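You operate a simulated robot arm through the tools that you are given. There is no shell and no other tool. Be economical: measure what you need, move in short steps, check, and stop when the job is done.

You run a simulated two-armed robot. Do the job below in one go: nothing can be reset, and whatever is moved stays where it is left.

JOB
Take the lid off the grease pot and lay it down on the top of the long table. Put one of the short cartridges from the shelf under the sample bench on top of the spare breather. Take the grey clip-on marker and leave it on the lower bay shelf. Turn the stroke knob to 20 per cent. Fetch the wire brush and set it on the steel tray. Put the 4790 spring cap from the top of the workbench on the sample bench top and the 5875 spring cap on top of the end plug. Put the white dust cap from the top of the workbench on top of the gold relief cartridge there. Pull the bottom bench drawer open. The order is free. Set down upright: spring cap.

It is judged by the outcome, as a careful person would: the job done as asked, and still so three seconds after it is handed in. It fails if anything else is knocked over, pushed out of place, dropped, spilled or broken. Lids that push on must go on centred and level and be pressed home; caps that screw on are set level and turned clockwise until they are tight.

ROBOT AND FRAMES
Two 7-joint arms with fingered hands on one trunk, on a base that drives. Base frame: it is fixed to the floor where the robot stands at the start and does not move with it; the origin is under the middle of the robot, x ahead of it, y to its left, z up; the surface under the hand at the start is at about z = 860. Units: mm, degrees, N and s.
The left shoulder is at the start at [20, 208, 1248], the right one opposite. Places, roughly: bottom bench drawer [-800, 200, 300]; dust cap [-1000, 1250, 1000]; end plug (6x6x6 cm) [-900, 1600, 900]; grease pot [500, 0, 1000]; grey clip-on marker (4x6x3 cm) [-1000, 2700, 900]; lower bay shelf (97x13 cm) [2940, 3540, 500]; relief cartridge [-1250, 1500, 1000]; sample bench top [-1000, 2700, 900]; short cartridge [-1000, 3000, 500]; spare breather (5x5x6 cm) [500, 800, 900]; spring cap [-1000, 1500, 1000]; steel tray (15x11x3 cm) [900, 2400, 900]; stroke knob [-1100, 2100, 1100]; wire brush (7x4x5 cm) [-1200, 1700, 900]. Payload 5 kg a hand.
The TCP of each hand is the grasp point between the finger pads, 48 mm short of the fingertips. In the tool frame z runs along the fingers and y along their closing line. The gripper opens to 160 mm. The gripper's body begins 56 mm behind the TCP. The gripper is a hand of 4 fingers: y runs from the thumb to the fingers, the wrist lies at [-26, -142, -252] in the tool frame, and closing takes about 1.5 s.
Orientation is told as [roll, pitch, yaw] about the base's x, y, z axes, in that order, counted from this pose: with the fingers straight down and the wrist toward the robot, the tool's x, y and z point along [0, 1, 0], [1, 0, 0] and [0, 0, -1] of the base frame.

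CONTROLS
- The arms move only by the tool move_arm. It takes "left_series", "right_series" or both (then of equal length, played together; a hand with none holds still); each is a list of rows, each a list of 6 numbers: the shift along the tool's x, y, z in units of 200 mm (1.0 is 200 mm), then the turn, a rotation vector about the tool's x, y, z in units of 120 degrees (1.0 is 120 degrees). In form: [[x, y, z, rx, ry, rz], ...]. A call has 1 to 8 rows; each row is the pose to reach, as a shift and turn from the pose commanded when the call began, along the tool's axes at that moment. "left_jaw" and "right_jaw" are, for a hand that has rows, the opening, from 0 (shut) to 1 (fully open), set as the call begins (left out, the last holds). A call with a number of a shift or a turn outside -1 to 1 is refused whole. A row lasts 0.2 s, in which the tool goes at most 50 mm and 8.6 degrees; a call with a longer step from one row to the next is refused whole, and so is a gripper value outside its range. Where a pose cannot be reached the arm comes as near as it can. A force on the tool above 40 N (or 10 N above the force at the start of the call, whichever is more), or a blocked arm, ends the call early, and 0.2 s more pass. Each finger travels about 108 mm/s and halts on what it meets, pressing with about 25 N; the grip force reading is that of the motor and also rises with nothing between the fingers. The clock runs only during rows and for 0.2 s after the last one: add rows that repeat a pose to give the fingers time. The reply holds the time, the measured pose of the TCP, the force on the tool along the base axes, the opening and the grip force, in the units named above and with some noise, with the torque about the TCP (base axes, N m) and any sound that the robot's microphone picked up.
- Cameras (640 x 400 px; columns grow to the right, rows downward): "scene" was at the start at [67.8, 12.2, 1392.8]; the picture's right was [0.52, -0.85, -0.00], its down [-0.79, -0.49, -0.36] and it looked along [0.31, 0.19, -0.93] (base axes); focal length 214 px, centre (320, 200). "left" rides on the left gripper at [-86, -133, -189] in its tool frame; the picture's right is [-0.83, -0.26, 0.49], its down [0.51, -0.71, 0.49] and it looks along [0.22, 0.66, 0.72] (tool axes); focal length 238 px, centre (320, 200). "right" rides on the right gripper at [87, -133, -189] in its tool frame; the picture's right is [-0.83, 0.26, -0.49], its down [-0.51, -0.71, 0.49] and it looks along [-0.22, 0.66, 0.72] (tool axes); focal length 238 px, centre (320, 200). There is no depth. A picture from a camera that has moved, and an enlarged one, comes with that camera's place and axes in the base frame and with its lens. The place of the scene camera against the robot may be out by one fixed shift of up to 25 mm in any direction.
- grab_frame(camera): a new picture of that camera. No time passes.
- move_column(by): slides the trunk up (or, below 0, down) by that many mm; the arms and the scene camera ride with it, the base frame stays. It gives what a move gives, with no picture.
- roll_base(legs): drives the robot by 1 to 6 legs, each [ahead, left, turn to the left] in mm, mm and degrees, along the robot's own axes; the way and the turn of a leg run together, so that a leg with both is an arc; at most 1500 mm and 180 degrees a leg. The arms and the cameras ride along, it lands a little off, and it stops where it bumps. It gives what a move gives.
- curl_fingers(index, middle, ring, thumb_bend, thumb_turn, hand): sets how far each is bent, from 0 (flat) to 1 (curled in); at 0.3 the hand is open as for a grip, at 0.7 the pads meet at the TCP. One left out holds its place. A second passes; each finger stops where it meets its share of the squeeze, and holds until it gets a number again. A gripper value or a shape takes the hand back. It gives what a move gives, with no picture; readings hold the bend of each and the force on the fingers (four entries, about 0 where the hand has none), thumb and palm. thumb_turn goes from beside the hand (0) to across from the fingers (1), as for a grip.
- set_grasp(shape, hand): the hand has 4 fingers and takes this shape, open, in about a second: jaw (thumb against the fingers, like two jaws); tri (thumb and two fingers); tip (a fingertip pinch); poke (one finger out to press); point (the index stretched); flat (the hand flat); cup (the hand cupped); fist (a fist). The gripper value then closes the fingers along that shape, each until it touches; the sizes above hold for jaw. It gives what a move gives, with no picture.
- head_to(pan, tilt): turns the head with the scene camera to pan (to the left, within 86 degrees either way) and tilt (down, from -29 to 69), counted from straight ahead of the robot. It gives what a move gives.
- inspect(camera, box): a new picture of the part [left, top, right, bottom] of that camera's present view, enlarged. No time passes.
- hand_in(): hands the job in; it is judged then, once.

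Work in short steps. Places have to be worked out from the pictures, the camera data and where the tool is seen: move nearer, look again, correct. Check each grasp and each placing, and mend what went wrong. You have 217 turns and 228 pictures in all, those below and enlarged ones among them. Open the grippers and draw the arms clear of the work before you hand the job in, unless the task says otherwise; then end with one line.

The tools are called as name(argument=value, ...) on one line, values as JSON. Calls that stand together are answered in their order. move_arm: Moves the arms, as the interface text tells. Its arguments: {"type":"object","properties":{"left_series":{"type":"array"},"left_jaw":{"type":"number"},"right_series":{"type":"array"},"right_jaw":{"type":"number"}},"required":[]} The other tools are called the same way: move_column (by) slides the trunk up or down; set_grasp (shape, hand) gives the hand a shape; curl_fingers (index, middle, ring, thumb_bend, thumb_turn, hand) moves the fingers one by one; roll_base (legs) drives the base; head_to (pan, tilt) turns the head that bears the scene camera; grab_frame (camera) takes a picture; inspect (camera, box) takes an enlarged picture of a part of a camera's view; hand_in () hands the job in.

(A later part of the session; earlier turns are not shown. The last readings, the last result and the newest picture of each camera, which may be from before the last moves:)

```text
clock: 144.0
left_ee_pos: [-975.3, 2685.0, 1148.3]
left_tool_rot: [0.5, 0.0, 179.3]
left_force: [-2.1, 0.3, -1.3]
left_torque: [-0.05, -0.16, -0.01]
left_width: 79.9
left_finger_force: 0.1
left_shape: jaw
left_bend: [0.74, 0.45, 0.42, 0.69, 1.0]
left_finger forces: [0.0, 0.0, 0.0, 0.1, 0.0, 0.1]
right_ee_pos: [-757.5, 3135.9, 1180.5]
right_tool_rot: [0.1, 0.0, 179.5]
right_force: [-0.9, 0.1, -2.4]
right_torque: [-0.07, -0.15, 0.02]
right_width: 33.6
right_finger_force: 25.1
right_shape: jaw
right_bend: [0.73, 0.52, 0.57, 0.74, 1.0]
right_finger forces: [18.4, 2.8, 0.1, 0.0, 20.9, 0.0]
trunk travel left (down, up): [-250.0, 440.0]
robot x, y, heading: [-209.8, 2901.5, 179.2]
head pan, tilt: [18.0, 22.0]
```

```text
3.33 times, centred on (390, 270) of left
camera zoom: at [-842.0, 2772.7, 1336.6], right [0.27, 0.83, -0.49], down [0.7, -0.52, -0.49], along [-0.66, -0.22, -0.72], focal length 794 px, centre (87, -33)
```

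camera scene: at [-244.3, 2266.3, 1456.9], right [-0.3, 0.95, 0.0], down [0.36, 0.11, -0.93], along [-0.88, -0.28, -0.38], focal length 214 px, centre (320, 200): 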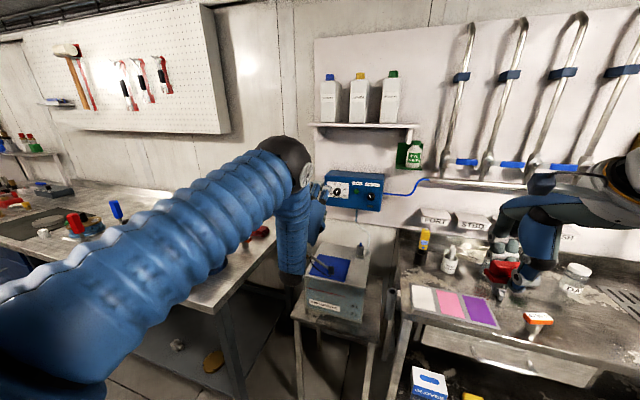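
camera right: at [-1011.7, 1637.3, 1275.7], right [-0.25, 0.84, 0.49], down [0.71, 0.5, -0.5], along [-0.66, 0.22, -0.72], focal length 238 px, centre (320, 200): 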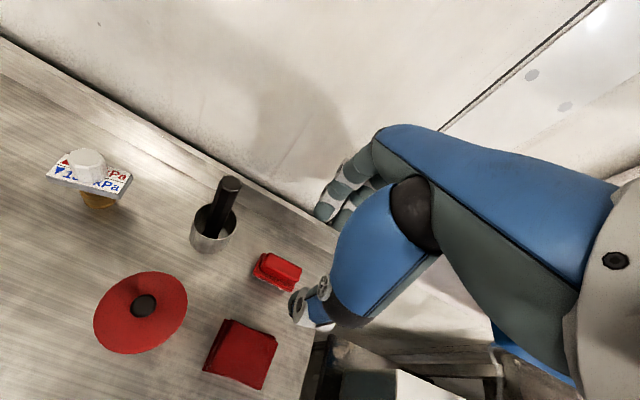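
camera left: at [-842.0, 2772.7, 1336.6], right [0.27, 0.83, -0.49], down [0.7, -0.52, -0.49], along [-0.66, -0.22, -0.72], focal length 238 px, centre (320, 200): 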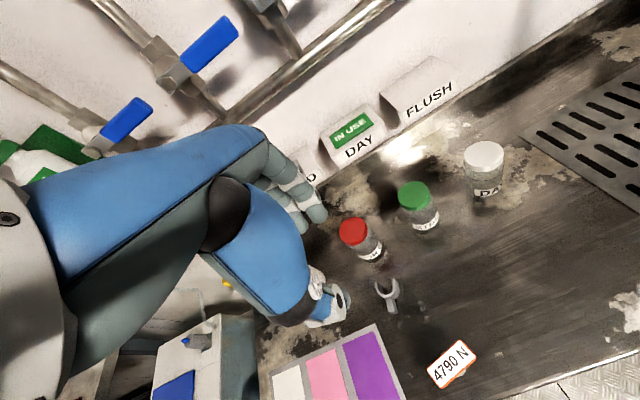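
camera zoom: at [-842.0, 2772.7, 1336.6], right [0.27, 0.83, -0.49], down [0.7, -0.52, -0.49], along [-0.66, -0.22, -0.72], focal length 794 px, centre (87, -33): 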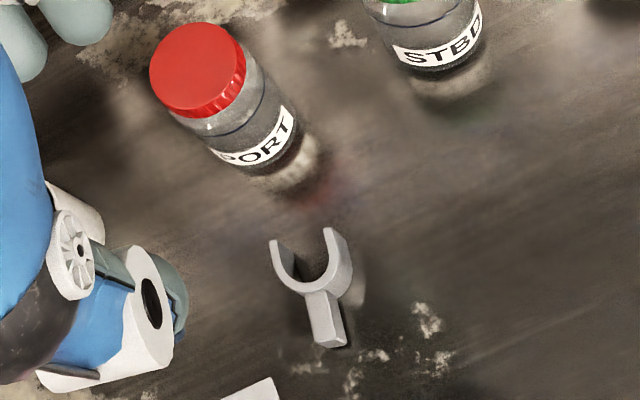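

It's a C-clip with its tail towards me, C-body width along y. I'll yaw the left hand -90° (thumb on the right, index foremost) to grip the C across its 40 mm width, away from the PORT jar.

move_arm(left_series=[[0, 0, 0, 0, 0, -0.07], [0, 0, 0, 0, 0, -0.14], [0, 0, 0, 0, 0, -0.21], [-0.01, -0.01, 0, 0, 0, -0.28], [-0.02, -0.02, 0, 0, 0, -0.35], [-0.03, -0.03, 0, 0, 0, -0.42], [-0.035, -0.035, 0, 0, 0, -0.49], [-0.035, -0.035, 0, 0, 0, -0.56]])

move_arm(left_series=[[0, 0, 0.1, 0, 0, -0.065], [0, 0, 0.2, 0, 0, -0.13], [0, 0, 0.3, 0, 0, -0.19], [0, 0, 0.4, 0, 0, -0.19]])

grab_frame(camera="left")

```text
clock: 145.8
left_ee_pos: [-964.9, 2691.5, 1148.1]
left_tool_rot: [0.3, -0.5, -113.3]
left_force: [0.6, -0.1, 0.4]
left_torque: [-0.03, -0.08, -0.01]
left_width: 79.8
left_finger_force: 0.0
left_shape: jaw
left_bend: [0.74, 0.45, 0.42, 0.69, 1.0]
left_finger forces: [0.0, 0.0, 0.1, 0.0, 0.0, 0.0]
right_ee_pos: [-754.7, 3137.0, 1180.7]
right_tool_rot: [0.0, -0.2, 179.5]
right_force: [-0.3, 0.0, -2.0]
right_torque: [0.01, -0.04, -0.01]
right_width: 33.5
right_finger_force: 25.0
right_shape: jaw
right_bend: [0.73, 0.52, 0.57, 0.74, 1.0]
right_finger forces: [18.3, 2.8, 0.1, 0.0, 20.9, 0.0]
trunk travel left (down, up): [-250.0, 440.0]
robot x, y, heading: [-213.8, 2900.4, 179.6]
head pan, tilt: [18.0, 22.0]
```

```text
clock: 146.8
left_ee_pos: [-965.8, 2689.7, 1068.6]
left_tool_rot: [0.0, -0.5, -90.6]
left_force: [-0.2, -0.1, 1.2]
left_torque: [0.06, -0.04, -0.02]
left_width: 79.9
left_finger_force: 0.0
left_shape: jaw
left_bend: [0.74, 0.45, 0.42, 0.69, 1.0]
left_finger forces: [0.1, 0.0, 0.0, 0.1, 0.0, 0.0]
right_ee_pos: [-755.6, 3137.8, 1180.7]
right_tool_rot: [0.1, -0.2, 179.5]
right_force: [0.3, 0.1, -1.0]
right_torque: [-0.02, 0.0, -0.04]
right_width: 33.4
right_finger_force: 24.5
right_shape: jaw
right_bend: [0.73, 0.52, 0.57, 0.74, 1.0]
right_finger forces: [18.3, 2.7, 0.1, 0.1, 20.9, 0.0]
trunk travel left (down, up): [-250.0, 440.0]
robot x, y, heading: [-203.9, 2898.9, 179.5]
head pan, tilt: [18.0, 22.0]
```

```text
99 pictures are left
camera left: at [-1051.7, 2825.8, 1257.1], right [-0.83, 0.26, -0.49], down [0.51, 0.7, -0.5], along [0.21, -0.66, -0.72], focal length 238 px, centre (320, 200)
```

left: 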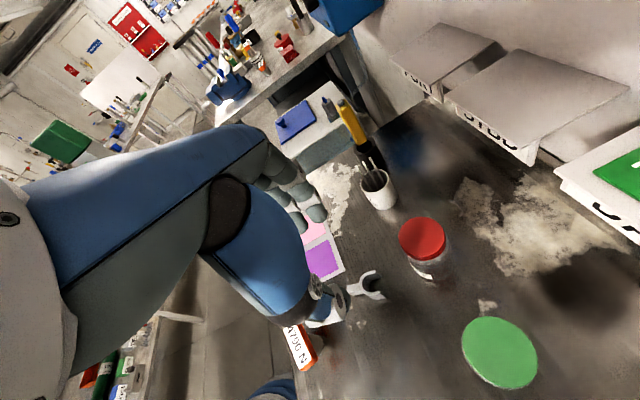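

The orientation was reached and the clip sits under the thumb–index line. I'll descend to TCP z≈927 and check.

move_arm(left_series=[[0, 0, 0.2, 0, 0, 0], [0, 0, 0.4, 0, 0, 0], [0, 0, 0.55, 0, 0, 0], [0, 0, 0.65, 0, 0, 0], [0, 0, 0.7, 0, 0, 0], [0, 0, 0.7, 0, 0, 0]])

inspect(camera="left", box=[250, 150, 410, 330])

```text
clock: 148.2
left_ee_pos: [-967.1, 2687.9, 930.1]
left_tool_rot: [-0.3, -0.5, -90.7]
left_force: [0.9, -0.1, 8.5]
left_torque: [0.47, 0.06, -0.05]
left_width: 80.0
left_finger_force: 0.1
left_shape: jaw
left_bend: [0.74, 0.45, 0.42, 0.7, 1.0]
left_finger forces: [0.0, 0.1, 0.1, 0.0, 8.5, 0.0]
right_ee_pos: [-754.3, 3136.3, 1181.6]
right_tool_rot: [0.1, -0.4, 179.5]
right_force: [0.1, 0.1, -1.4]
right_torque: [0.01, 0.01, -0.03]
right_width: 33.4
right_finger_force: 25.0
right_shape: jaw
right_bend: [0.73, 0.52, 0.57, 0.74, 1.0]
right_finger forces: [18.4, 2.7, 0.0, 0.0, 20.9, 0.1]
trunk travel left (down, up): [-250.0, 440.0]
robot x, y, heading: [-205.2, 2900.6, 179.4]
head pan, tilt: [18.0, 22.0]
```

```text
2.22 times, centred on (330, 240) of left
camera zoom: at [-1051.5, 2824.5, 1118.3], right [-0.83, 0.26, -0.49], down [0.51, 0.7, -0.5], along [0.21, -0.67, -0.72], focal length 530 px, centre (298, 111)
```

zoom: 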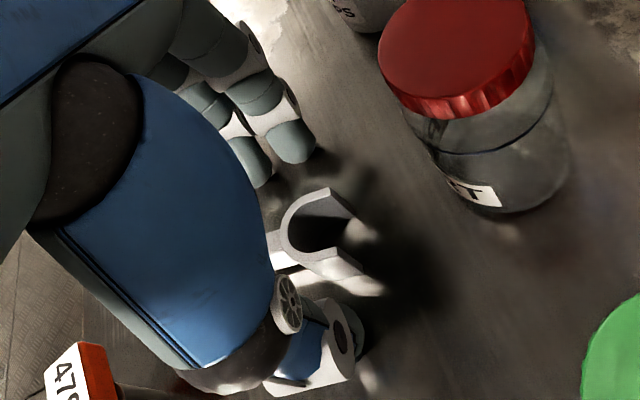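

The clip's C sits between index and thumb. Closing.

move_arm(left_series=[[0, 0, -0.01, 0, 0, 0], [0, 0, -0.01, 0, 0, 0], [0, 0, -0.01, 0, 0, 0], [0, 0, -0.01, 0, 0, 0], [0, 0, -0.01, 0, 0, 0], [0, 0, -0.01, 0, 0, 0]], left_jaw=0)

inspect(camera="left", box=[250, 150, 410, 330])

```text
clock: 149.6
left_ee_pos: [-965.1, 2688.6, 932.0]
left_tool_rot: [-0.1, -0.6, -90.7]
left_force: [0.0, -0.8, -0.7]
left_torque: [0.01, 0.0, 0.0]
left_width: 22.5
left_finger_force: 25.0
left_shape: jaw
left_bend: [0.7, 0.7, 0.7, 0.74, 1.0]
left_finger forces: [11.9, 3.0, 0.0, 0.1, 15.9, 0.1]
right_ee_pos: [-752.7, 3137.7, 1181.0]
right_tool_rot: [0.1, -0.4, 179.4]
right_force: [-0.4, 0.1, -1.9]
right_torque: [0.01, 0.0, 0.0]
right_width: 33.4
right_finger_force: 24.9
right_shape: jaw
right_bend: [0.73, 0.52, 0.57, 0.74, 1.0]
right_finger forces: [18.4, 2.7, 0.0, 0.1, 20.9, 0.1]
trunk travel left (down, up): [-250.0, 440.0]
robot x, y, heading: [-209.4, 2902.1, 179.2]
head pan, tilt: [18.0, 22.0]
```

```text
2.22 times, centred on (330, 240) of left
camera zoom: at [-1051.6, 2825.3, 1119.1], right [-0.83, 0.26, -0.49], down [0.51, 0.7, -0.5], along [0.21, -0.66, -0.72], focal length 530 px, centre (298, 111)
```

zoom: 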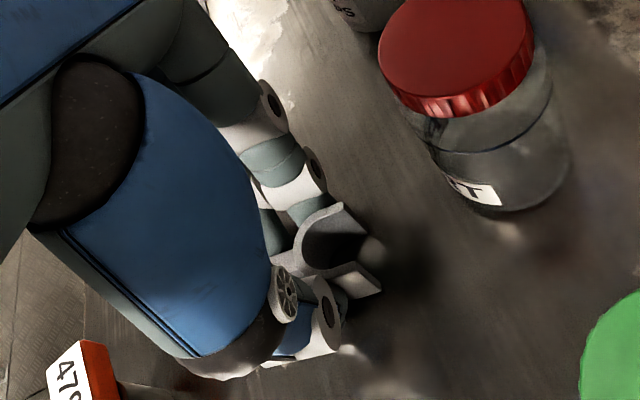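

Held. I'll lift, retract the base from the bench, and then turn to look for the steel tray side.

move_arm(left_series=[[0, 0, -0.1, 0, 0, 0], [0, 0, -0.3, 0, 0, 0], [0, 0, -0.5, 0, 0, 0], [0, 0, -0.7, 0, 0, 0], [0, 0, -0.9, 0, 0, 0], [0, 0, -1.0, 0, 0, 0]])

roll_base(legs=[[-350, 0, 0]])

head_to(pan=0, tilt=30)

grab_frame(camera="scene")

```text
clock: 151.0
left_ee_pos: [-968.8, 2690.3, 1132.0]
left_tool_rot: [-0.2, -0.5, -90.7]
left_force: [1.0, -0.6, 0.0]
left_torque: [-0.02, 0.0, -0.01]
left_width: 22.3
left_finger_force: 24.7
left_shape: jaw
left_bend: [0.7, 0.7, 0.7, 0.74, 1.0]
left_finger forces: [12.0, 3.0, 0.0, 0.1, 15.7, 0.0]
right_ee_pos: [-753.2, 3137.1, 1181.3]
right_tool_rot: [0.2, -0.2, 179.5]
right_force: [0.3, 0.9, -0.8]
right_torque: [0.02, 0.0, 0.02]
right_width: 33.5
right_finger_force: 25.2
right_shape: jaw
right_bend: [0.73, 0.52, 0.57, 0.74, 1.0]
right_finger forces: [18.3, 2.6, 0.1, 0.0, 20.9, 0.0]
trunk travel left (down, up): [-250.0, 440.0]
robot x, y, heading: [-204.1, 2903.2, 179.6]
head pan, tilt: [18.0, 22.0]
```

```text
clock: 153.4
left_ee_pos: [-627.0, 2689.0, 1131.0]
left_tool_rot: [-0.1, -0.5, -90.7]
left_force: [-1.8, 0.8, -0.9]
left_torque: [-0.02, -0.09, 0.01]
left_width: 22.6
left_finger_force: 25.4
left_shape: jaw
left_bend: [0.7, 0.7, 0.7, 0.74, 1.0]
left_finger forces: [11.9, 2.9, 0.0, 0.0, 15.7, 0.0]
right_ee_pos: [-412.4, 3134.5, 1181.5]
right_tool_rot: [0.1, -0.1, 179.6]
right_force: [0.4, -0.3, -1.3]
right_torque: [0.02, -0.08, 0.03]
right_width: 33.4
right_finger_force: 24.7
right_shape: jaw
right_bend: [0.73, 0.52, 0.57, 0.74, 1.0]
right_finger forces: [18.4, 2.8, 0.0, 0.0, 21.0, 0.0]
trunk travel left (down, up): [-250.0, 440.0]
robot x, y, heading: [134.4, 2898.4, 179.6]
head pan, tilt: [18.0, 22.0]
stopped in leg 1: the robot was blocked; the commanded pose is now the measured one
```

```text
clock: 154.2
left_ee_pos: [-627.0, 2688.7, 1132.6]
left_tool_rot: [-0.1, -0.5, -90.7]
left_force: [0.1, -0.9, -0.2]
left_torque: [0.0, 0.03, -0.04]
left_width: 22.3
left_finger_force: 25.2
left_shape: jaw
left_bend: [0.7, 0.7, 0.7, 0.74, 1.0]
left_finger forces: [12.0, 3.0, 0.0, 0.1, 15.5, 0.0]
right_ee_pos: [-411.7, 3133.5, 1181.3]
right_tool_rot: [0.1, -0.3, 179.5]
right_force: [-0.3, 1.2, -1.2]
right_torque: [0.0, 0.01, 0.03]
right_width: 33.0
right_finger_force: 25.0
right_shape: jaw
right_bend: [0.73, 0.52, 0.57, 0.74, 1.0]
right_finger forces: [18.4, 2.7, 0.1, 0.0, 20.9, 0.0]
trunk travel left (down, up): [-250.0, 440.0]
robot x, y, heading: [135.1, 2897.9, 179.6]
head pan, tilt: [0.0, 30.0]
```

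```text
96 pictures are left
camera scene: at [43.3, 2881.6, 1444.3], right [0.01, 1.0, 0.0], down [0.5, 0.0, -0.87], along [-0.87, 0.01, -0.5], focal length 214 px, centre (320, 200)
```

scene: 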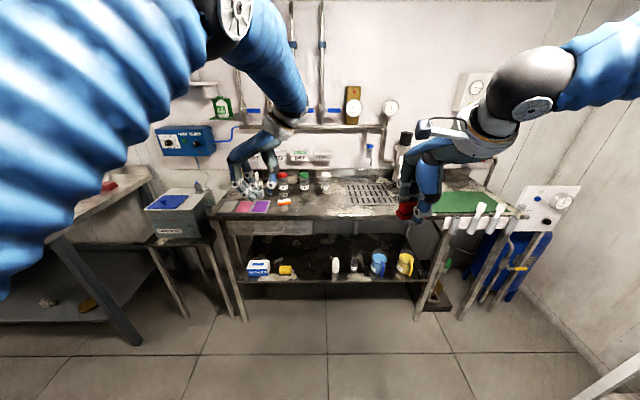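

The base bumped something behind at x≈134. I'll move forward 60 mm, then turn left 90° and look toward the +x side.

roll_base(legs=[[70, 0, 0], [0, 0, 90]])

head_to(pan=55, tilt=30)

grab_frame(camera="scene")

```text
clock: 159.0
left_ee_pos: [263.5, 2135.3, 1130.6]
left_tool_rot: [-0.2, -0.4, -1.4]
left_force: [0.1, -0.8, -0.5]
left_torque: [0.0, 0.04, 0.02]
left_width: 22.4
left_finger_force: 24.9
left_shape: jaw
left_bend: [0.7, 0.7, 0.7, 0.74, 1.0]
left_finger forces: [11.8, 2.8, 0.0, 0.1, 15.1, 0.0]
right_ee_pos: [-179.1, 2356.2, 1180.6]
right_tool_rot: [0.1, -0.3, -91.2]
right_force: [0.2, 0.4, -0.8]
right_torque: [0.02, 0.01, -0.05]
right_width: 33.2
right_finger_force: 24.9
right_shape: jaw
right_bend: [0.73, 0.52, 0.57, 0.74, 1.0]
right_finger forces: [18.1, 2.3, 0.0, 0.1, 20.3, 0.1]
trunk travel left (down, up): [-250.0, 440.0]
robot x, y, heading: [61.4, 2900.9, -91.4]
head pan, tilt: [0.0, 30.0]
```

```text
clock: 160.2
left_ee_pos: [262.9, 2134.5, 1132.0]
left_tool_rot: [-0.1, -0.5, -1.4]
left_force: [0.9, -0.3, 0.4]
left_torque: [-0.02, 0.0, 0.0]
left_width: 22.0
left_finger_force: 25.5
left_shape: jaw
left_bend: [0.7, 0.7, 0.7, 0.74, 1.0]
left_finger forces: [11.7, 2.8, 0.0, 0.1, 15.1, 0.1]
right_ee_pos: [-180.5, 2355.3, 1182.0]
right_tool_rot: [0.1, -0.3, -91.2]
right_force: [-0.3, -0.4, -1.0]
right_torque: [0.0, 0.02, -0.01]
right_width: 33.0
right_finger_force: 25.3
right_shape: jaw
right_bend: [0.73, 0.52, 0.57, 0.74, 1.0]
right_finger forces: [18.1, 2.5, 0.0, 0.0, 20.4, 0.0]
trunk travel left (down, up): [-250.0, 440.0]
robot x, y, heading: [64.9, 2898.4, -91.3]
head pan, tilt: [55.0, 30.0]
```

```text
95 pictures are left
camera scene: at [145.4, 2816.8, 1444.3], right [-0.59, -0.81, 0.0], down [-0.4, 0.3, -0.87], along [0.7, -0.51, -0.5], focal length 214 px, centre (320, 200)
```

scene: 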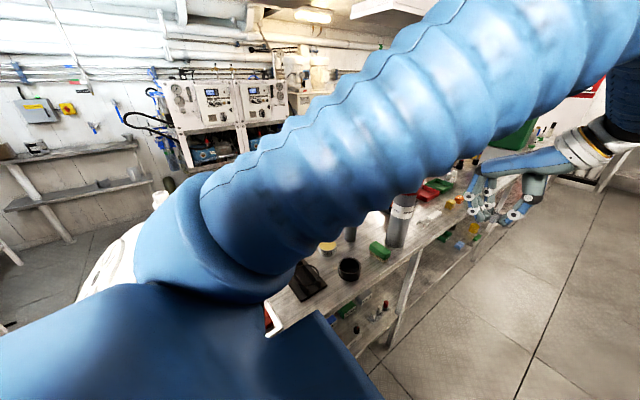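

The table end is at about [483, 2738], and the tray should be on this table near x=900. I'll raise the trunk 250 mm so the hands clear everything, turn to face +x here, and look.

move_column(by=250)

roll_base(legs=[[0, 0, 91]])

head_to(pan=-25, tilt=40)

grab_frame(camera="scene")

```text
clock: 162.8
left_ee_pos: [263.4, 2135.3, 1383.1]
left_tool_rot: [-0.2, -0.4, -1.4]
left_force: [0.0, 0.1, -0.8]
left_torque: [-0.03, 0.0, -0.02]
left_width: 22.3
left_finger_force: 25.1
left_shape: jaw
left_bend: [0.7, 0.7, 0.7, 0.74, 1.0]
left_finger forces: [11.8, 2.8, 0.0, 0.0, 15.2, 0.0]
right_ee_pos: [-180.0, 2355.6, 1431.4]
right_tool_rot: [0.1, -0.3, -91.1]
right_force: [-0.7, 0.3, -1.8]
right_torque: [0.01, 0.02, 0.03]
right_width: 33.5
right_finger_force: 25.1
right_shape: jaw
right_bend: [0.73, 0.52, 0.57, 0.74, 1.0]
right_finger forces: [18.0, 2.4, 0.0, 0.1, 20.4, 0.0]
trunk travel left (down, up): [-500.0, 190.0]
robot x, y, heading: [65.4, 2897.5, -91.2]
head pan, tilt: [55.0, 30.0]
```

```text
clock: 166.2
left_ee_pos: [833.6, 2858.1, 1364.8]
left_tool_rot: [1.7, -0.7, 70.5]
left_force: [0.4, 0.8, -0.9]
left_torque: [-0.15, 0.11, 0.02]
left_width: 22.2
left_finger_force: 24.8
left_shape: jaw
left_bend: [0.7, 0.7, 0.7, 0.74, 1.0]
left_finger forces: [12.1, 2.9, 0.0, 0.1, 14.4, 0.0]
right_ee_pos: [507.5, 2507.6, 1431.6]
right_tool_rot: [0.1, -0.3, -18.2]
right_force: [0.1, 0.4, -0.4]
right_torque: [-0.14, 0.11, -0.04]
right_width: 32.8
right_finger_force: 24.4
right_shape: jaw
right_bend: [0.73, 0.52, 0.57, 0.74, 1.0]
right_finger forces: [18.0, 2.3, 0.1, 0.1, 20.2, 0.1]
trunk travel left (down, up): [-500.0, 190.0]
robot x, y, heading: [60.1, 2899.4, -18.0]
head pan, tilt: [55.0, 30.0]
stopped in leg 1: the force on the tool passed its limit at 42 N (the readings are from after the stop); the commanded pose is now the measured one
```

```text
clock: 167.7
left_ee_pos: [836.4, 2856.2, 1365.0]
left_tool_rot: [1.5, -0.8, 70.7]
left_force: [-0.1, -0.3, 0.7]
left_torque: [-0.04, -0.02, 0.02]
left_width: 22.3
left_finger_force: 25.3
left_shape: jaw
left_bend: [0.7, 0.7, 0.7, 0.74, 1.0]
left_finger forces: [12.1, 2.8, 0.1, 0.0, 14.4, 0.1]
right_ee_pos: [507.1, 2507.0, 1431.6]
right_tool_rot: [0.2, -0.3, -18.2]
right_force: [-0.2, -0.2, -1.6]
right_torque: [-0.02, 0.01, 0.02]
right_width: 32.9
right_finger_force: 24.6
right_shape: jaw
right_bend: [0.73, 0.52, 0.57, 0.74, 1.0]
right_finger forces: [18.0, 2.3, 0.0, 0.0, 20.2, 0.1]
trunk travel left (down, up): [-500.0, 190.0]
robot x, y, heading: [59.9, 2894.5, -18.1]
head pan, tilt: [-25.0, 40.0]
```

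```text
94 pictures are left
camera scene: at [140.4, 2818.0, 1678.8], right [-0.68, -0.73, 0.0], down [-0.47, 0.44, -0.77], along [0.56, -0.52, -0.64], focal length 214 px, centre (320, 200)
```

scene: 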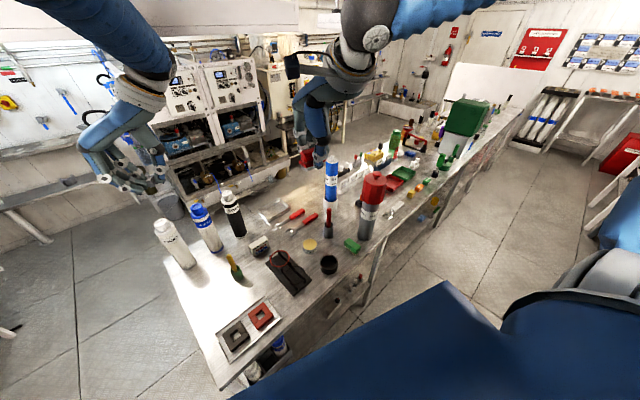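

The elbow seems to have met something overhead. First I'll look closely at the table to find the steel tray.

inspect(camera="scene", box=[150, 170, 350, 310])

grab_frame(camera="left")

```text
2.86 times, centred on (250, 240) of scene
camera zoom: at [140.4, 2818.0, 1678.8], right [-0.68, -0.73, 0.0], down [-0.47, 0.44, -0.77], along [0.56, -0.52, -0.64], focal length 613 px, centre (520, 86)
```

zoom: 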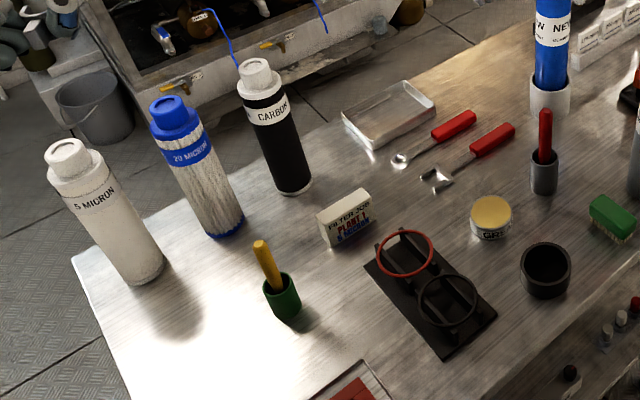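

```text
92 pictures are left
camera left: at [876.0, 2700.1, 1549.5], right [0.69, -0.51, -0.51], down [-0.72, -0.49, -0.49], along [0.0, 0.71, -0.71], focal length 238 px, centre (320, 200)
```

left: 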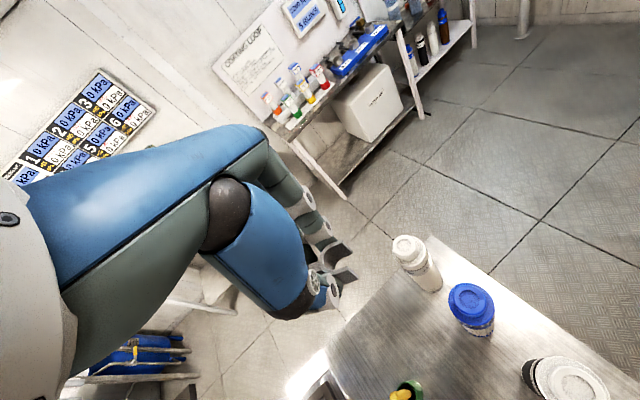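

The tray is at about [952, 2413] with its long side along y. I'll lower the trunk 100 mm, shift to about [100, 2640], then turn to heading 0.

move_column(by=-100)

roll_base(legs=[[100, -240, 0], [0, 0, 18]])

head_to(pan=-15, tilt=40)

grab_frame(camera="scene")

```text
clock: 169.0
left_ee_pos: [837.9, 2858.3, 1266.3]
left_tool_rot: [1.4, -0.6, 70.6]
left_force: [-1.3, 0.4, -0.6]
left_torque: [-0.03, -0.04, -0.02]
left_width: 21.9
left_finger_force: 25.3
left_shape: jaw
left_bend: [0.7, 0.7, 0.7, 0.74, 1.0]
left_finger forces: [12.1, 2.8, 0.1, 0.0, 14.3, 0.0]
right_ee_pos: [509.0, 2508.1, 1331.4]
right_tool_rot: [0.0, -0.4, -18.2]
right_force: [-0.9, -0.5, -0.9]
right_torque: [-0.02, 0.01, 0.02]
right_width: 33.3
right_finger_force: 25.2
right_shape: jaw
right_bend: [0.73, 0.52, 0.57, 0.74, 1.0]
right_finger forces: [17.9, 2.3, 0.1, 0.0, 20.1, 0.0]
trunk travel left (down, up): [-400.0, 290.0]
robot x, y, heading: [64.0, 2896.0, -17.9]
head pan, tilt: [-25.0, 40.0]
```

```text
clock: 171.9
left_ee_pos: [833.1, 2838.8, 1265.6]
left_tool_rot: [1.4, -0.8, 88.6]
left_force: [0.5, 0.0, -0.3]
left_torque: [-0.05, 0.02, 0.02]
left_width: 22.2
left_finger_force: 24.7
left_shape: jaw
left_bend: [0.7, 0.7, 0.7, 0.74, 1.0]
left_finger forces: [11.9, 2.8, 0.0, 0.0, 14.4, 0.1]
right_ee_pos: [628.8, 2403.3, 1329.5]
right_tool_rot: [0.2, -0.3, -0.3]
right_force: [0.1, 0.3, -0.3]
right_torque: [-0.04, 0.01, -0.03]
right_width: 33.2
right_finger_force: 25.0
right_shape: jaw
right_bend: [0.73, 0.52, 0.57, 0.74, 1.0]
right_finger forces: [17.8, 2.2, 0.0, 0.1, 20.1, 0.0]
trunk travel left (down, up): [-400.0, 290.0]
robot x, y, heading: [80.6, 2635.2, -0.2]
head pan, tilt: [-25.0, 40.0]
```

```text
clock: 172.6
left_ee_pos: [833.2, 2837.9, 1265.2]
left_tool_rot: [1.5, -0.7, 88.6]
left_force: [0.7, -0.7, 0.1]
left_torque: [0.01, 0.0, 0.0]
left_width: 22.3
left_finger_force: 24.9
left_shape: jaw
left_bend: [0.7, 0.7, 0.7, 0.74, 1.0]
left_finger forces: [12.0, 2.8, 0.0, 0.1, 14.3, 0.1]
right_ee_pos: [629.7, 2403.4, 1330.8]
right_tool_rot: [0.1, -0.2, -0.4]
right_force: [-0.3, 0.7, -0.9]
right_torque: [-0.02, 0.03, 0.0]
right_width: 33.0
right_finger_force: 24.6
right_shape: jaw
right_bend: [0.73, 0.52, 0.57, 0.74, 1.0]
right_finger forces: [18.0, 2.3, 0.1, 0.0, 20.1, 0.0]
trunk travel left (down, up): [-400.0, 290.0]
robot x, y, heading: [83.8, 2638.0, -0.4]
head pan, tilt: [-15.0, 40.0]
```

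```text
91 pictures are left
camera scene: at [185.0, 2597.4, 1578.9], right [-0.26, -0.96, 0.0], down [-0.62, 0.17, -0.77], along [0.74, -0.2, -0.64], focal length 214 px, centre (320, 200)
```

scene: 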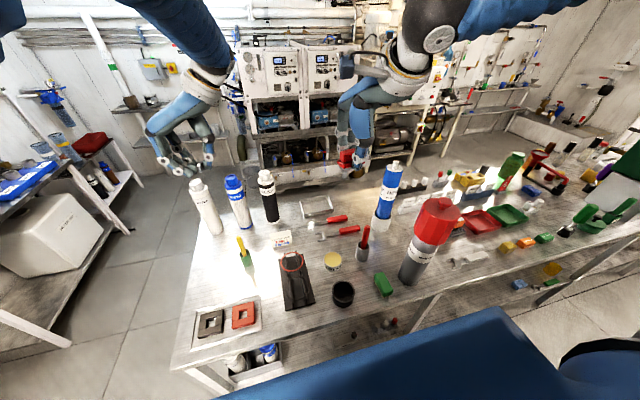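

The tray centre reads about [946, 2411]. I'll bring the right hand, with the brush, over it.

move_arm(right_series=[[0.01, 0.2, 0.12, 0, 0, 0], [0.02, 0.4, 0.24, 0, 0, 0], [0.02, 0.6, 0.36, 0, 0, 0], [0.02, 0.8, 0.48, 0, 0, 0], [0.02, 1.0, 0.6, 0, 0, 0]])

move_arm(right_series=[[0, 0.2, 0.12, 0, 0, 0], [0, 0.4, 0.24, 0, 0, 0], [0, 0.56, 0.36, 0, 0, 0], [0, 0.56, 0.5, 0, 0, 0]])

grab_frame(camera="right")

```text
clock: 173.8
left_ee_pos: [835.6, 2836.9, 1264.0]
left_tool_rot: [1.6, -0.8, 88.6]
left_force: [0.8, 1.2, -0.4]
left_torque: [0.03, 0.08, 0.05]
left_width: 22.3
left_finger_force: 25.2
left_shape: jaw
left_bend: [0.7, 0.7, 0.7, 0.74, 1.0]
left_finger forces: [12.0, 2.7, 0.0, 0.1, 14.2, 0.1]
right_ee_pos: [832.5, 2405.4, 1209.6]
right_tool_rot: [0.1, -0.2, -0.2]
right_force: [1.5, -0.6, -0.6]
right_torque: [0.02, 0.17, 0.05]
right_width: 33.1
right_finger_force: 24.9
right_shape: jaw
right_bend: [0.73, 0.52, 0.57, 0.74, 1.0]
right_finger forces: [18.2, 2.3, 0.1, 0.1, 20.5, 0.0]
trunk travel left (down, up): [-400.0, 290.0]
robot x, y, heading: [80.5, 2635.9, -0.3]
head pan, tilt: [-15.0, 40.0]
```

```text
clock: 174.8
left_ee_pos: [835.4, 2836.9, 1264.5]
left_tool_rot: [1.5, -0.6, 88.6]
left_force: [0.8, -0.1, -0.8]
left_torque: [0.02, 0.08, 0.02]
left_width: 22.1
left_finger_force: 25.1
left_shape: jaw
left_bend: [0.7, 0.7, 0.7, 0.74, 1.0]
left_finger forces: [12.0, 2.6, 0.0, 0.0, 14.2, 0.1]
right_ee_pos: [944.2, 2403.4, 1113.2]
right_tool_rot: [0.0, -0.2, -0.3]
right_force: [0.7, 0.6, 0.2]
right_torque: [-0.03, 0.11, 0.04]
right_width: 33.2
right_finger_force: 25.1
right_shape: jaw
right_bend: [0.73, 0.52, 0.57, 0.74, 1.0]
right_finger forces: [18.1, 2.4, 0.0, 0.0, 20.3, 0.1]
trunk travel left (down, up): [-400.0, 290.0]
robot x, y, heading: [84.7, 2634.2, -0.3]
head pan, tilt: [-15.0, 40.0]
```

```text
90 pictures are left
camera right: at [810.9, 2492.5, 1299.4], right [0.25, -0.84, 0.49], down [-0.71, -0.5, -0.49], along [0.66, -0.22, -0.72], focal length 238 px, centre (320, 200)
```

right: 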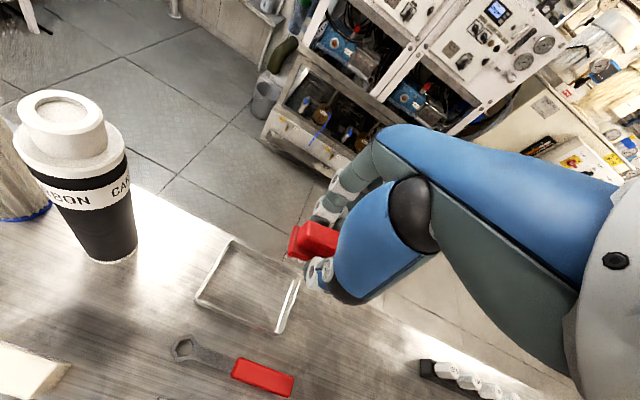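

From the wrist view, the tray centre is [940, 2427]. I'll shift left 24 mm and lower to about 40 mm above the floor of the tray.

move_arm(right_series=[[0.06, -0.01, 0.15, 0, 0, 0], [0.12, -0.02, 0.35, 0, 0, 0], [0.12, -0.02, 0.55, 0, 0, 0], [0.12, -0.02, 0.75, 0, 0, 0], [0.12, -0.02, 0.75, 0, 0, 0]])

inspect(camera="right", box=[200, 170, 400, 350])

```text
clock: 176.0
left_ee_pos: [832.6, 2838.3, 1267.0]
left_tool_rot: [1.5, -0.6, 88.6]
left_force: [-0.7, -0.4, 0.6]
left_torque: [-0.02, -0.08, -0.02]
left_width: 22.2
left_finger_force: 24.8
left_shape: jaw
left_bend: [0.7, 0.7, 0.7, 0.74, 1.0]
left_finger forces: [12.0, 2.7, 0.1, 0.1, 14.3, 0.0]
right_ee_pos: [939.3, 2428.8, 961.1]
right_tool_rot: [0.1, -0.3, -0.3]
right_force: [0.3, -0.2, -0.7]
right_torque: [-0.05, -0.04, 0.02]
right_width: 33.1
right_finger_force: 25.1
right_shape: jaw
right_bend: [0.73, 0.52, 0.57, 0.74, 1.0]
right_finger forces: [18.0, 2.4, 0.0, 0.0, 20.1, 0.1]
trunk travel left (down, up): [-400.0, 290.0]
robot x, y, heading: [80.9, 2637.9, -0.4]
head pan, tilt: [-15.0, 40.0]
```

```text
2.22 times, centred on (300, 260) of right
camera zoom: at [806.6, 2516.9, 1149.6], right [0.25, -0.84, 0.49], down [-0.71, -0.5, -0.49], along [0.66, -0.22, -0.72], focal length 530 px, centre (364, 67)
```

zoom: 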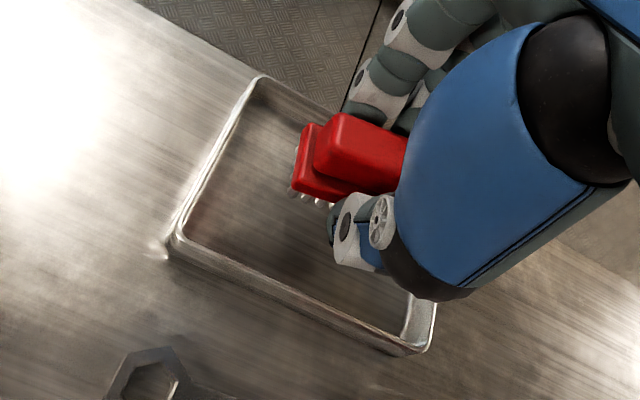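

Centred over the tray. Lowering to contact.

move_arm(right_series=[[0.0, 0.01, 0.1, 0, 0, 0], [0.0, 0.01, 0.15, 0, 0, 0], [0.0, 0.01, 0.17, 0, 0, 0], [0.0, 0.01, 0.19, 0, 0, 0], [0.0, 0.01, 0.2, 0, 0, 0]])

inspect(camera="right", box=[200, 170, 400, 350])

```text
clock: 177.2
left_ee_pos: [833.5, 2837.4, 1265.9]
left_tool_rot: [1.4, -0.7, 88.6]
left_force: [0.1, -0.8, -1.0]
left_torque: [-0.01, 0.01, -0.01]
left_width: 22.1
left_finger_force: 25.0
left_shape: jaw
left_bend: [0.7, 0.7, 0.7, 0.74, 1.0]
left_finger forces: [12.0, 2.7, 0.1, 0.0, 14.3, 0.0]
right_ee_pos: [941.1, 2429.5, 923.7]
right_tool_rot: [0.1, -0.3, -0.2]
right_force: [-3.5, 0.1, 7.3]
right_torque: [-0.21, -0.36, -0.07]
right_width: 33.0
right_finger_force: 25.2
right_shape: jaw
right_bend: [0.73, 0.52, 0.57, 0.74, 1.0]
right_finger forces: [17.5, 12.7, 0.0, 0.0, 21.6, 0.0]
trunk travel left (down, up): [-400.0, 290.0]
robot x, y, heading: [81.2, 2634.1, -0.3]
head pan, tilt: [-15.0, 40.0]
```

```text
2.22 times, centred on (300, 260) of right
camera zoom: at [808.0, 2517.5, 1111.4], right [0.25, -0.84, 0.49], down [-0.71, -0.5, -0.5], along [0.66, -0.22, -0.72], focal length 530 px, centre (364, 67)
```

zoom: 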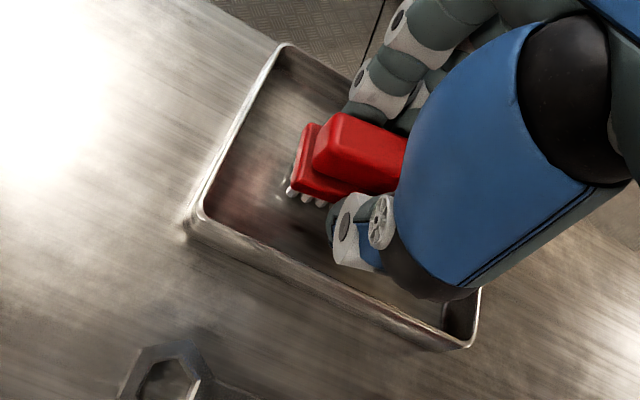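

The brush is at the tray floor, and the middle finger touches the rear rim. I'll ease back 5 mm, then open slightly and rise.

move_arm(right_series=[[0, -0.025, 0.005, 0, 0, 0], [0, -0.025, 0.01, 0, 0, 0]])

move_arm(right_series=[[0, 0, 0, 0, 0, 0], [0, 0, 0, 0, 0, 0], [0, 0, -0.05, 0, 0, 0], [0, 0, -0.15, 0, 0, 0], [0, 0, -0.35, 0, 0, 0], [0, 0, -0.6, 0, 0, 0]], right_jaw=0.4)

inspect(camera="right", box=[200, 170, 400, 350])

```text
clock: 177.8
left_ee_pos: [833.0, 2837.6, 1266.1]
left_tool_rot: [1.5, -0.7, 88.6]
left_force: [0.0, 0.2, 0.2]
left_torque: [-0.02, 0.02, 0.01]
left_width: 22.1
left_finger_force: 24.7
left_shape: jaw
left_bend: [0.7, 0.7, 0.7, 0.74, 1.0]
left_finger forces: [12.0, 2.8, 0.1, 0.1, 14.2, 0.0]
right_ee_pos: [937.2, 2429.8, 921.2]
right_tool_rot: [0.1, -0.4, -0.3]
right_force: [1.8, -0.3, 7.5]
right_torque: [0.01, -0.33, -0.03]
right_width: 33.0
right_finger_force: 25.5
right_shape: jaw
right_bend: [0.73, 0.52, 0.57, 0.74, 1.0]
right_finger forces: [19.3, 4.2, 0.1, 0.0, 20.6, 0.0]
trunk travel left (down, up): [-400.0, 290.0]
robot x, y, heading: [79.8, 2635.8, -0.3]
head pan, tilt: [-15.0, 40.0]
```

```text
clock: 179.2
left_ee_pos: [831.0, 2841.4, 1267.1]
left_tool_rot: [1.4, -0.6, 88.7]
left_force: [-1.5, 2.4, 1.3]
left_torque: [-0.34, -0.1, -0.12]
left_width: 22.2
left_finger_force: 24.8
left_shape: jaw
left_bend: [0.7, 0.7, 0.7, 0.74, 1.0]
left_finger forces: [12.0, 2.7, 0.0, 0.1, 14.1, 0.0]
right_ee_pos: [931.8, 2433.1, 1040.7]
right_tool_rot: [-0.1, -0.2, -0.4]
right_force: [-2.6, -1.5, -1.6]
right_torque: [0.16, -0.25, -0.04]
right_width: 63.8
right_finger_force: 0.0
right_shape: jaw
right_bend: [0.74, 0.49, 0.47, 0.72, 1.0]
right_finger forces: [0.0, 0.0, 0.0, 0.1, 0.0, 0.0]
trunk travel left (down, up): [-400.0, 290.0]
robot x, y, heading: [83.2, 2634.0, -0.1]
head pan, tilt: [-15.0, 40.0]
```

```text
2.22 times, centred on (300, 260) of right
camera zoom: at [799.6, 2520.9, 1229.2], right [0.25, -0.84, 0.49], down [-0.71, -0.5, -0.49], along [0.66, -0.22, -0.72], focal length 530 px, centre (364, 67)
```

zoom: 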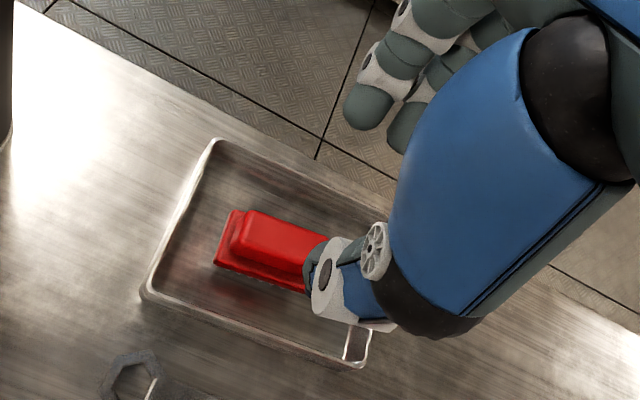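

The brush lies in the tray. Next is the clip to the lower bay shelf. First I'll raise and retract the right hand.

move_arm(right_series=[[0, 0, -0.24, 0, 0, 0], [0, 0, -0.48, 0, 0, 0], [0, 0, -0.72, 0, 0, 0], [0, 0, -0.96, 0, 0, 0], [0, -0.24, -1.0, 0, 0, 0], [0, -0.48, -1.0, 0, 0, 0], [0, -0.72, -1.0, 0, 0, 0], [0, -0.96, -1.0, 0, 0, 0]])

roll_base(legs=[[-60, 0, 0], [0, 720, 0]])

head_to(pan=0, tilt=25)

grab_frame(camera="scene")

```text
clock: 181.0
left_ee_pos: [831.1, 2838.2, 1266.4]
left_tool_rot: [1.3, -0.6, 88.5]
left_force: [-0.8, 0.0, 0.6]
left_torque: [-0.02, -0.11, -0.03]
left_width: 22.2
left_finger_force: 24.3
left_shape: jaw
left_bend: [0.7, 0.7, 0.7, 0.74, 1.0]
left_finger forces: [11.9, 2.7, 0.1, 0.0, 14.1, 0.1]
right_ee_pos: [740.5, 2432.9, 1241.1]
right_tool_rot: [0.0, -0.3, -0.3]
right_force: [-0.1, 0.2, 1.9]
right_torque: [-0.02, -0.06, 0.01]
right_width: 64.0
right_finger_force: 0.1
right_shape: jaw
right_bend: [0.74, 0.49, 0.47, 0.72, 1.0]
right_finger forces: [0.1, 0.1, 0.0, 0.0, 0.0, 0.1]
trunk travel left (down, up): [-400.0, 290.0]
robot x, y, heading: [82.3, 2637.0, -0.2]
head pan, tilt: [-15.0, 40.0]
```

```text
clock: 185.5
left_ee_pos: [782.6, 3543.8, 1265.8]
left_tool_rot: [1.6, -0.7, 87.8]
left_force: [0.4, -0.3, -0.3]
left_torque: [-0.03, -0.02, -0.01]
left_width: 22.1
left_finger_force: 24.9
left_shape: jaw
left_bend: [0.7, 0.7, 0.7, 0.74, 1.0]
left_finger forces: [11.9, 2.7, 0.0, 0.0, 14.0, 0.1]
right_ee_pos: [685.7, 3139.5, 1237.8]
right_tool_rot: [0.1, -0.3, -1.0]
right_force: [-0.1, 1.2, -0.1]
right_torque: [-0.02, 0.04, 0.01]
right_width: 63.9
right_finger_force: 0.1
right_shape: jaw
right_bend: [0.74, 0.49, 0.47, 0.72, 1.0]
right_finger forces: [0.0, 0.0, 0.0, 0.0, 0.0, 0.0]
trunk travel left (down, up): [-400.0, 290.0]
robot x, y, heading: [26.5, 3351.4, -0.8]
head pan, tilt: [-15.0, 40.0]
```

```text
clock: 186.3
left_ee_pos: [783.6, 3542.9, 1265.8]
left_tool_rot: [1.5, -0.7, 87.8]
left_force: [0.5, 0.6, 0.8]
left_torque: [0.06, -0.02, 0.01]
left_width: 22.0
left_finger_force: 25.6
left_shape: jaw
left_bend: [0.7, 0.7, 0.7, 0.74, 1.0]
left_finger forces: [11.9, 2.7, 0.1, 0.1, 14.1, 0.0]
right_ee_pos: [684.5, 3139.2, 1238.0]
right_tool_rot: [0.1, -0.2, -1.1]
right_force: [0.5, -0.2, -0.2]
right_torque: [0.04, 0.01, 0.01]
right_width: 64.4
right_finger_force: 0.0
right_shape: jaw
right_bend: [0.74, 0.49, 0.47, 0.72, 1.0]
right_finger forces: [0.1, 0.1, 0.0, 0.1, 0.1, 0.1]
trunk travel left (down, up): [-400.0, 290.0]
robot x, y, heading: [25.5, 3357.9, -1.3]
head pan, tilt: [0.0, 25.0]
```

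```text
86 pictures are left
camera scene: at [142.8, 3333.8, 1602.1], right [-0.02, -1.0, 0.0], down [-0.42, 0.01, -0.91], along [0.91, -0.02, -0.42], focal length 214 px, centre (320, 200)
```

scene: 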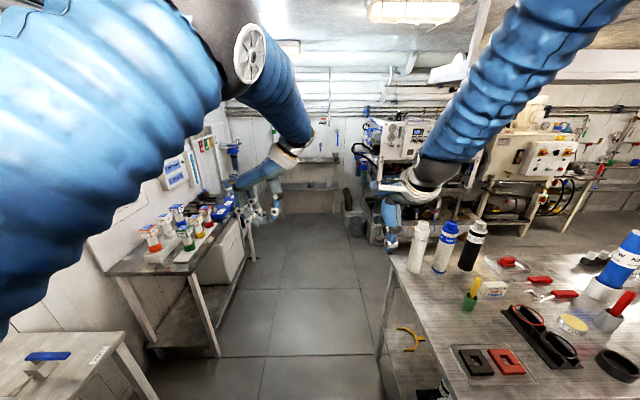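

The corridor is clear toward the wall shelves. I'll lower the trunk by 150 and drive 1500 mm ahead, then look.

move_column(by=-150)

roll_base(legs=[[0, 0, 1.3], [1500, 0, 0]])

head_to(pan=5, tilt=35)

grab_frame(camera="scene")

```text
clock: 188.0
left_ee_pos: [784.2, 3543.4, 1116.1]
left_tool_rot: [1.4, -0.8, 87.8]
left_force: [-0.1, 0.0, 0.3]
left_torque: [-0.06, -0.01, 0.01]
left_width: 22.1
left_finger_force: 25.2
left_shape: jaw
left_bend: [0.7, 0.7, 0.7, 0.74, 1.0]
left_finger forces: [11.9, 2.7, 0.1, 0.0, 14.0, 0.0]
right_ee_pos: [685.8, 3138.8, 1088.0]
right_tool_rot: [0.1, -0.3, -1.1]
right_force: [0.6, -0.2, 0.9]
right_torque: [-0.02, 0.01, 0.0]
right_width: 64.0
right_finger_force: 0.1
right_shape: jaw
right_bend: [0.74, 0.49, 0.47, 0.72, 1.0]
right_finger forces: [0.1, 0.1, 0.0, 0.0, 0.0, 0.0]
trunk travel left (down, up): [-250.0, 440.0]
robot x, y, heading: [32.5, 3355.6, -1.2]
head pan, tilt: [0.0, 25.0]
```

```text
clock: 195.8
left_ee_pos: [2286.6, 3586.3, 1115.2]
left_tool_rot: [1.5, -0.7, 89.8]
left_force: [-0.3, -0.5, 0.1]
left_torque: [-0.02, 0.01, 0.01]
left_width: 22.0
left_finger_force: 24.8
left_shape: jaw
left_bend: [0.7, 0.7, 0.7, 0.74, 1.0]
left_finger forces: [12.0, 2.6, 0.0, 0.1, 14.0, 0.0]
right_ee_pos: [2203.1, 3179.7, 1088.7]
right_tool_rot: [0.0, -0.2, 0.9]
right_force: [0.9, 0.7, 0.3]
right_torque: [0.01, 0.01, -0.04]
right_width: 64.3
right_finger_force: 0.0
right_shape: jaw
right_bend: [0.74, 0.49, 0.47, 0.72, 1.0]
right_finger forces: [0.0, 0.0, 0.0, 0.0, 0.0, 0.1]
trunk travel left (down, up): [-250.0, 440.0]
robot x, y, heading: [1539.0, 3370.6, 1.2]
head pan, tilt: [0.0, 25.0]
```

```text
clock: 196.6
left_ee_pos: [2286.2, 3586.3, 1115.5]
left_tool_rot: [1.5, -0.6, 89.7]
left_force: [0.2, 0.2, -0.1]
left_torque: [-0.01, -0.03, 0.0]
left_width: 22.1
left_finger_force: 25.4
left_shape: jaw
left_bend: [0.7, 0.7, 0.7, 0.74, 1.0]
left_finger forces: [11.9, 2.6, 0.0, 0.1, 14.0, 0.0]
right_ee_pos: [2202.8, 3180.9, 1088.3]
right_tool_rot: [0.1, -0.2, 0.8]
right_force: [0.1, -0.2, 0.7]
right_torque: [-0.02, 0.02, -0.01]
right_width: 64.0
right_finger_force: 0.1
right_shape: jaw
right_bend: [0.74, 0.49, 0.47, 0.72, 1.0]
right_finger forces: [0.0, 0.0, 0.1, 0.0, 0.0, 0.0]
trunk travel left (down, up): [-250.0, 440.0]
robot x, y, heading: [1542.1, 3372.1, 1.2]
head pan, tilt: [5.0, 35.0]
```

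```text
85 pictures are left
camera scene: at [1647.4, 3362.5, 1436.5], right [0.1, -0.99, 0.0], down [-0.57, -0.06, -0.82], along [0.81, 0.09, -0.57], focal length 214 px, centre (320, 200)
```

scene: 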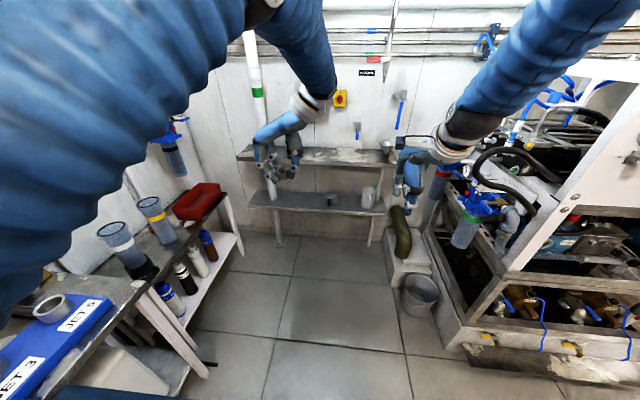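

The lower shelf spans x≈2870–3000, y≈3050–4020 at z≈500, with an upper shelf at about 850. I'll rotate the left hand back to face ahead, lower the trunk fully, and retract the right hand.

move_arm(left_series=[[0, 0, 0, 0, 0, 0.07], [0, 0, 0, 0, 0, 0.14], [0, 0, 0, 0, 0, 0.21], [0, 0, 0, 0, 0, 0.28], [0, 0, 0, 0, 0, 0.35], [0, 0, 0, 0, 0, 0.42], [0, 0, 0, 0, 0, 0.49], [0, 0, 0, 0, 0, 0.56]])

move_arm(left_series=[[0, 0, 0, 0, 0, 0.065], [0, 0, 0, 0, 0, 0.13], [0, 0, 0, 0.01, 0, 0.18], [0, 0, 0, 0.01, 0, 0.18]], right_series=[[0, -0.15, 0, 0, 0, 0], [0, -0.3, 0, 0, 0, 0], [0, -0.4, 0, 0, 0, 0], [0, -0.4, 0, 0, 0, 0]])

move_column(by=-250)

```text
clock: 198.3
left_ee_pos: [2286.5, 3587.1, 1115.5]
left_tool_rot: [1.1, 1.1, 22.5]
left_force: [0.3, 0.2, 0.9]
left_torque: [-0.05, -0.05, 0.04]
left_width: 22.2
left_finger_force: 25.3
left_shape: jaw
left_bend: [0.7, 0.7, 0.7, 0.74, 1.0]
left_finger forces: [11.7, 2.6, 0.0, 0.0, 13.7, 0.0]
right_ee_pos: [2202.3, 3180.3, 1087.9]
right_tool_rot: [0.1, -0.2, 0.9]
right_force: [-0.2, 1.3, 0.1]
right_torque: [-0.08, 0.0, -0.01]
right_width: 64.4
right_finger_force: 0.1
right_shape: jaw
right_bend: [0.74, 0.49, 0.47, 0.72, 1.0]
right_finger forces: [0.0, 0.0, 0.0, 0.0, 0.0, 0.0]
trunk travel left (down, up): [-250.0, 440.0]
robot x, y, heading: [1538.8, 3371.5, 1.2]
head pan, tilt: [5.0, 35.0]
```

```text
clock: 199.3
left_ee_pos: [2285.6, 3584.7, 1115.9]
left_tool_rot: [0.5, 2.6, 0.9]
left_force: [0.8, -0.8, -0.5]
left_torque: [0.05, 0.0, -0.02]
left_width: 22.2
left_finger_force: 25.3
left_shape: jaw
left_bend: [0.7, 0.7, 0.7, 0.74, 1.0]
left_finger forces: [11.7, 2.6, 0.0, 0.1, 13.5, 0.1]
right_ee_pos: [2123.1, 3178.2, 1088.7]
right_tool_rot: [0.1, -0.2, 0.9]
right_force: [0.1, 0.4, -0.3]
right_torque: [0.05, 0.02, -0.02]
right_width: 64.0
right_finger_force: 0.1
right_shape: jaw
right_bend: [0.74, 0.49, 0.46, 0.72, 1.0]
right_finger forces: [0.0, 0.0, 0.1, 0.0, 0.0, 0.0]
trunk travel left (down, up): [-250.0, 440.0]
robot x, y, heading: [1537.4, 3368.1, 1.4]
head pan, tilt: [5.0, 35.0]
```

```text
clock: 201.9
left_ee_pos: [2285.1, 3587.9, 867.1]
left_tool_rot: [0.5, 2.6, 1.0]
left_force: [-0.8, -0.2, 0.1]
left_torque: [-0.01, -0.01, -0.04]
left_width: 22.1
left_finger_force: 25.3
left_shape: jaw
left_bend: [0.7, 0.7, 0.7, 0.74, 1.0]
left_finger forces: [11.7, 2.5, 0.0, 0.0, 13.4, 0.0]
right_ee_pos: [2122.2, 3179.3, 837.7]
right_tool_rot: [0.1, -0.2, 0.9]
right_force: [0.0, 0.7, -0.1]
right_torque: [0.03, 0.05, -0.02]
right_width: 64.0
right_finger_force: 0.0
right_shape: jaw
right_bend: [0.74, 0.49, 0.46, 0.72, 1.0]
right_finger forces: [0.0, 0.1, 0.0, 0.0, 0.0, 0.0]
trunk travel left (down, up): [0.0, 690.0]
robot x, y, heading: [1542.0, 3373.7, 1.2]
head pan, tilt: [5.0, 35.0]
```

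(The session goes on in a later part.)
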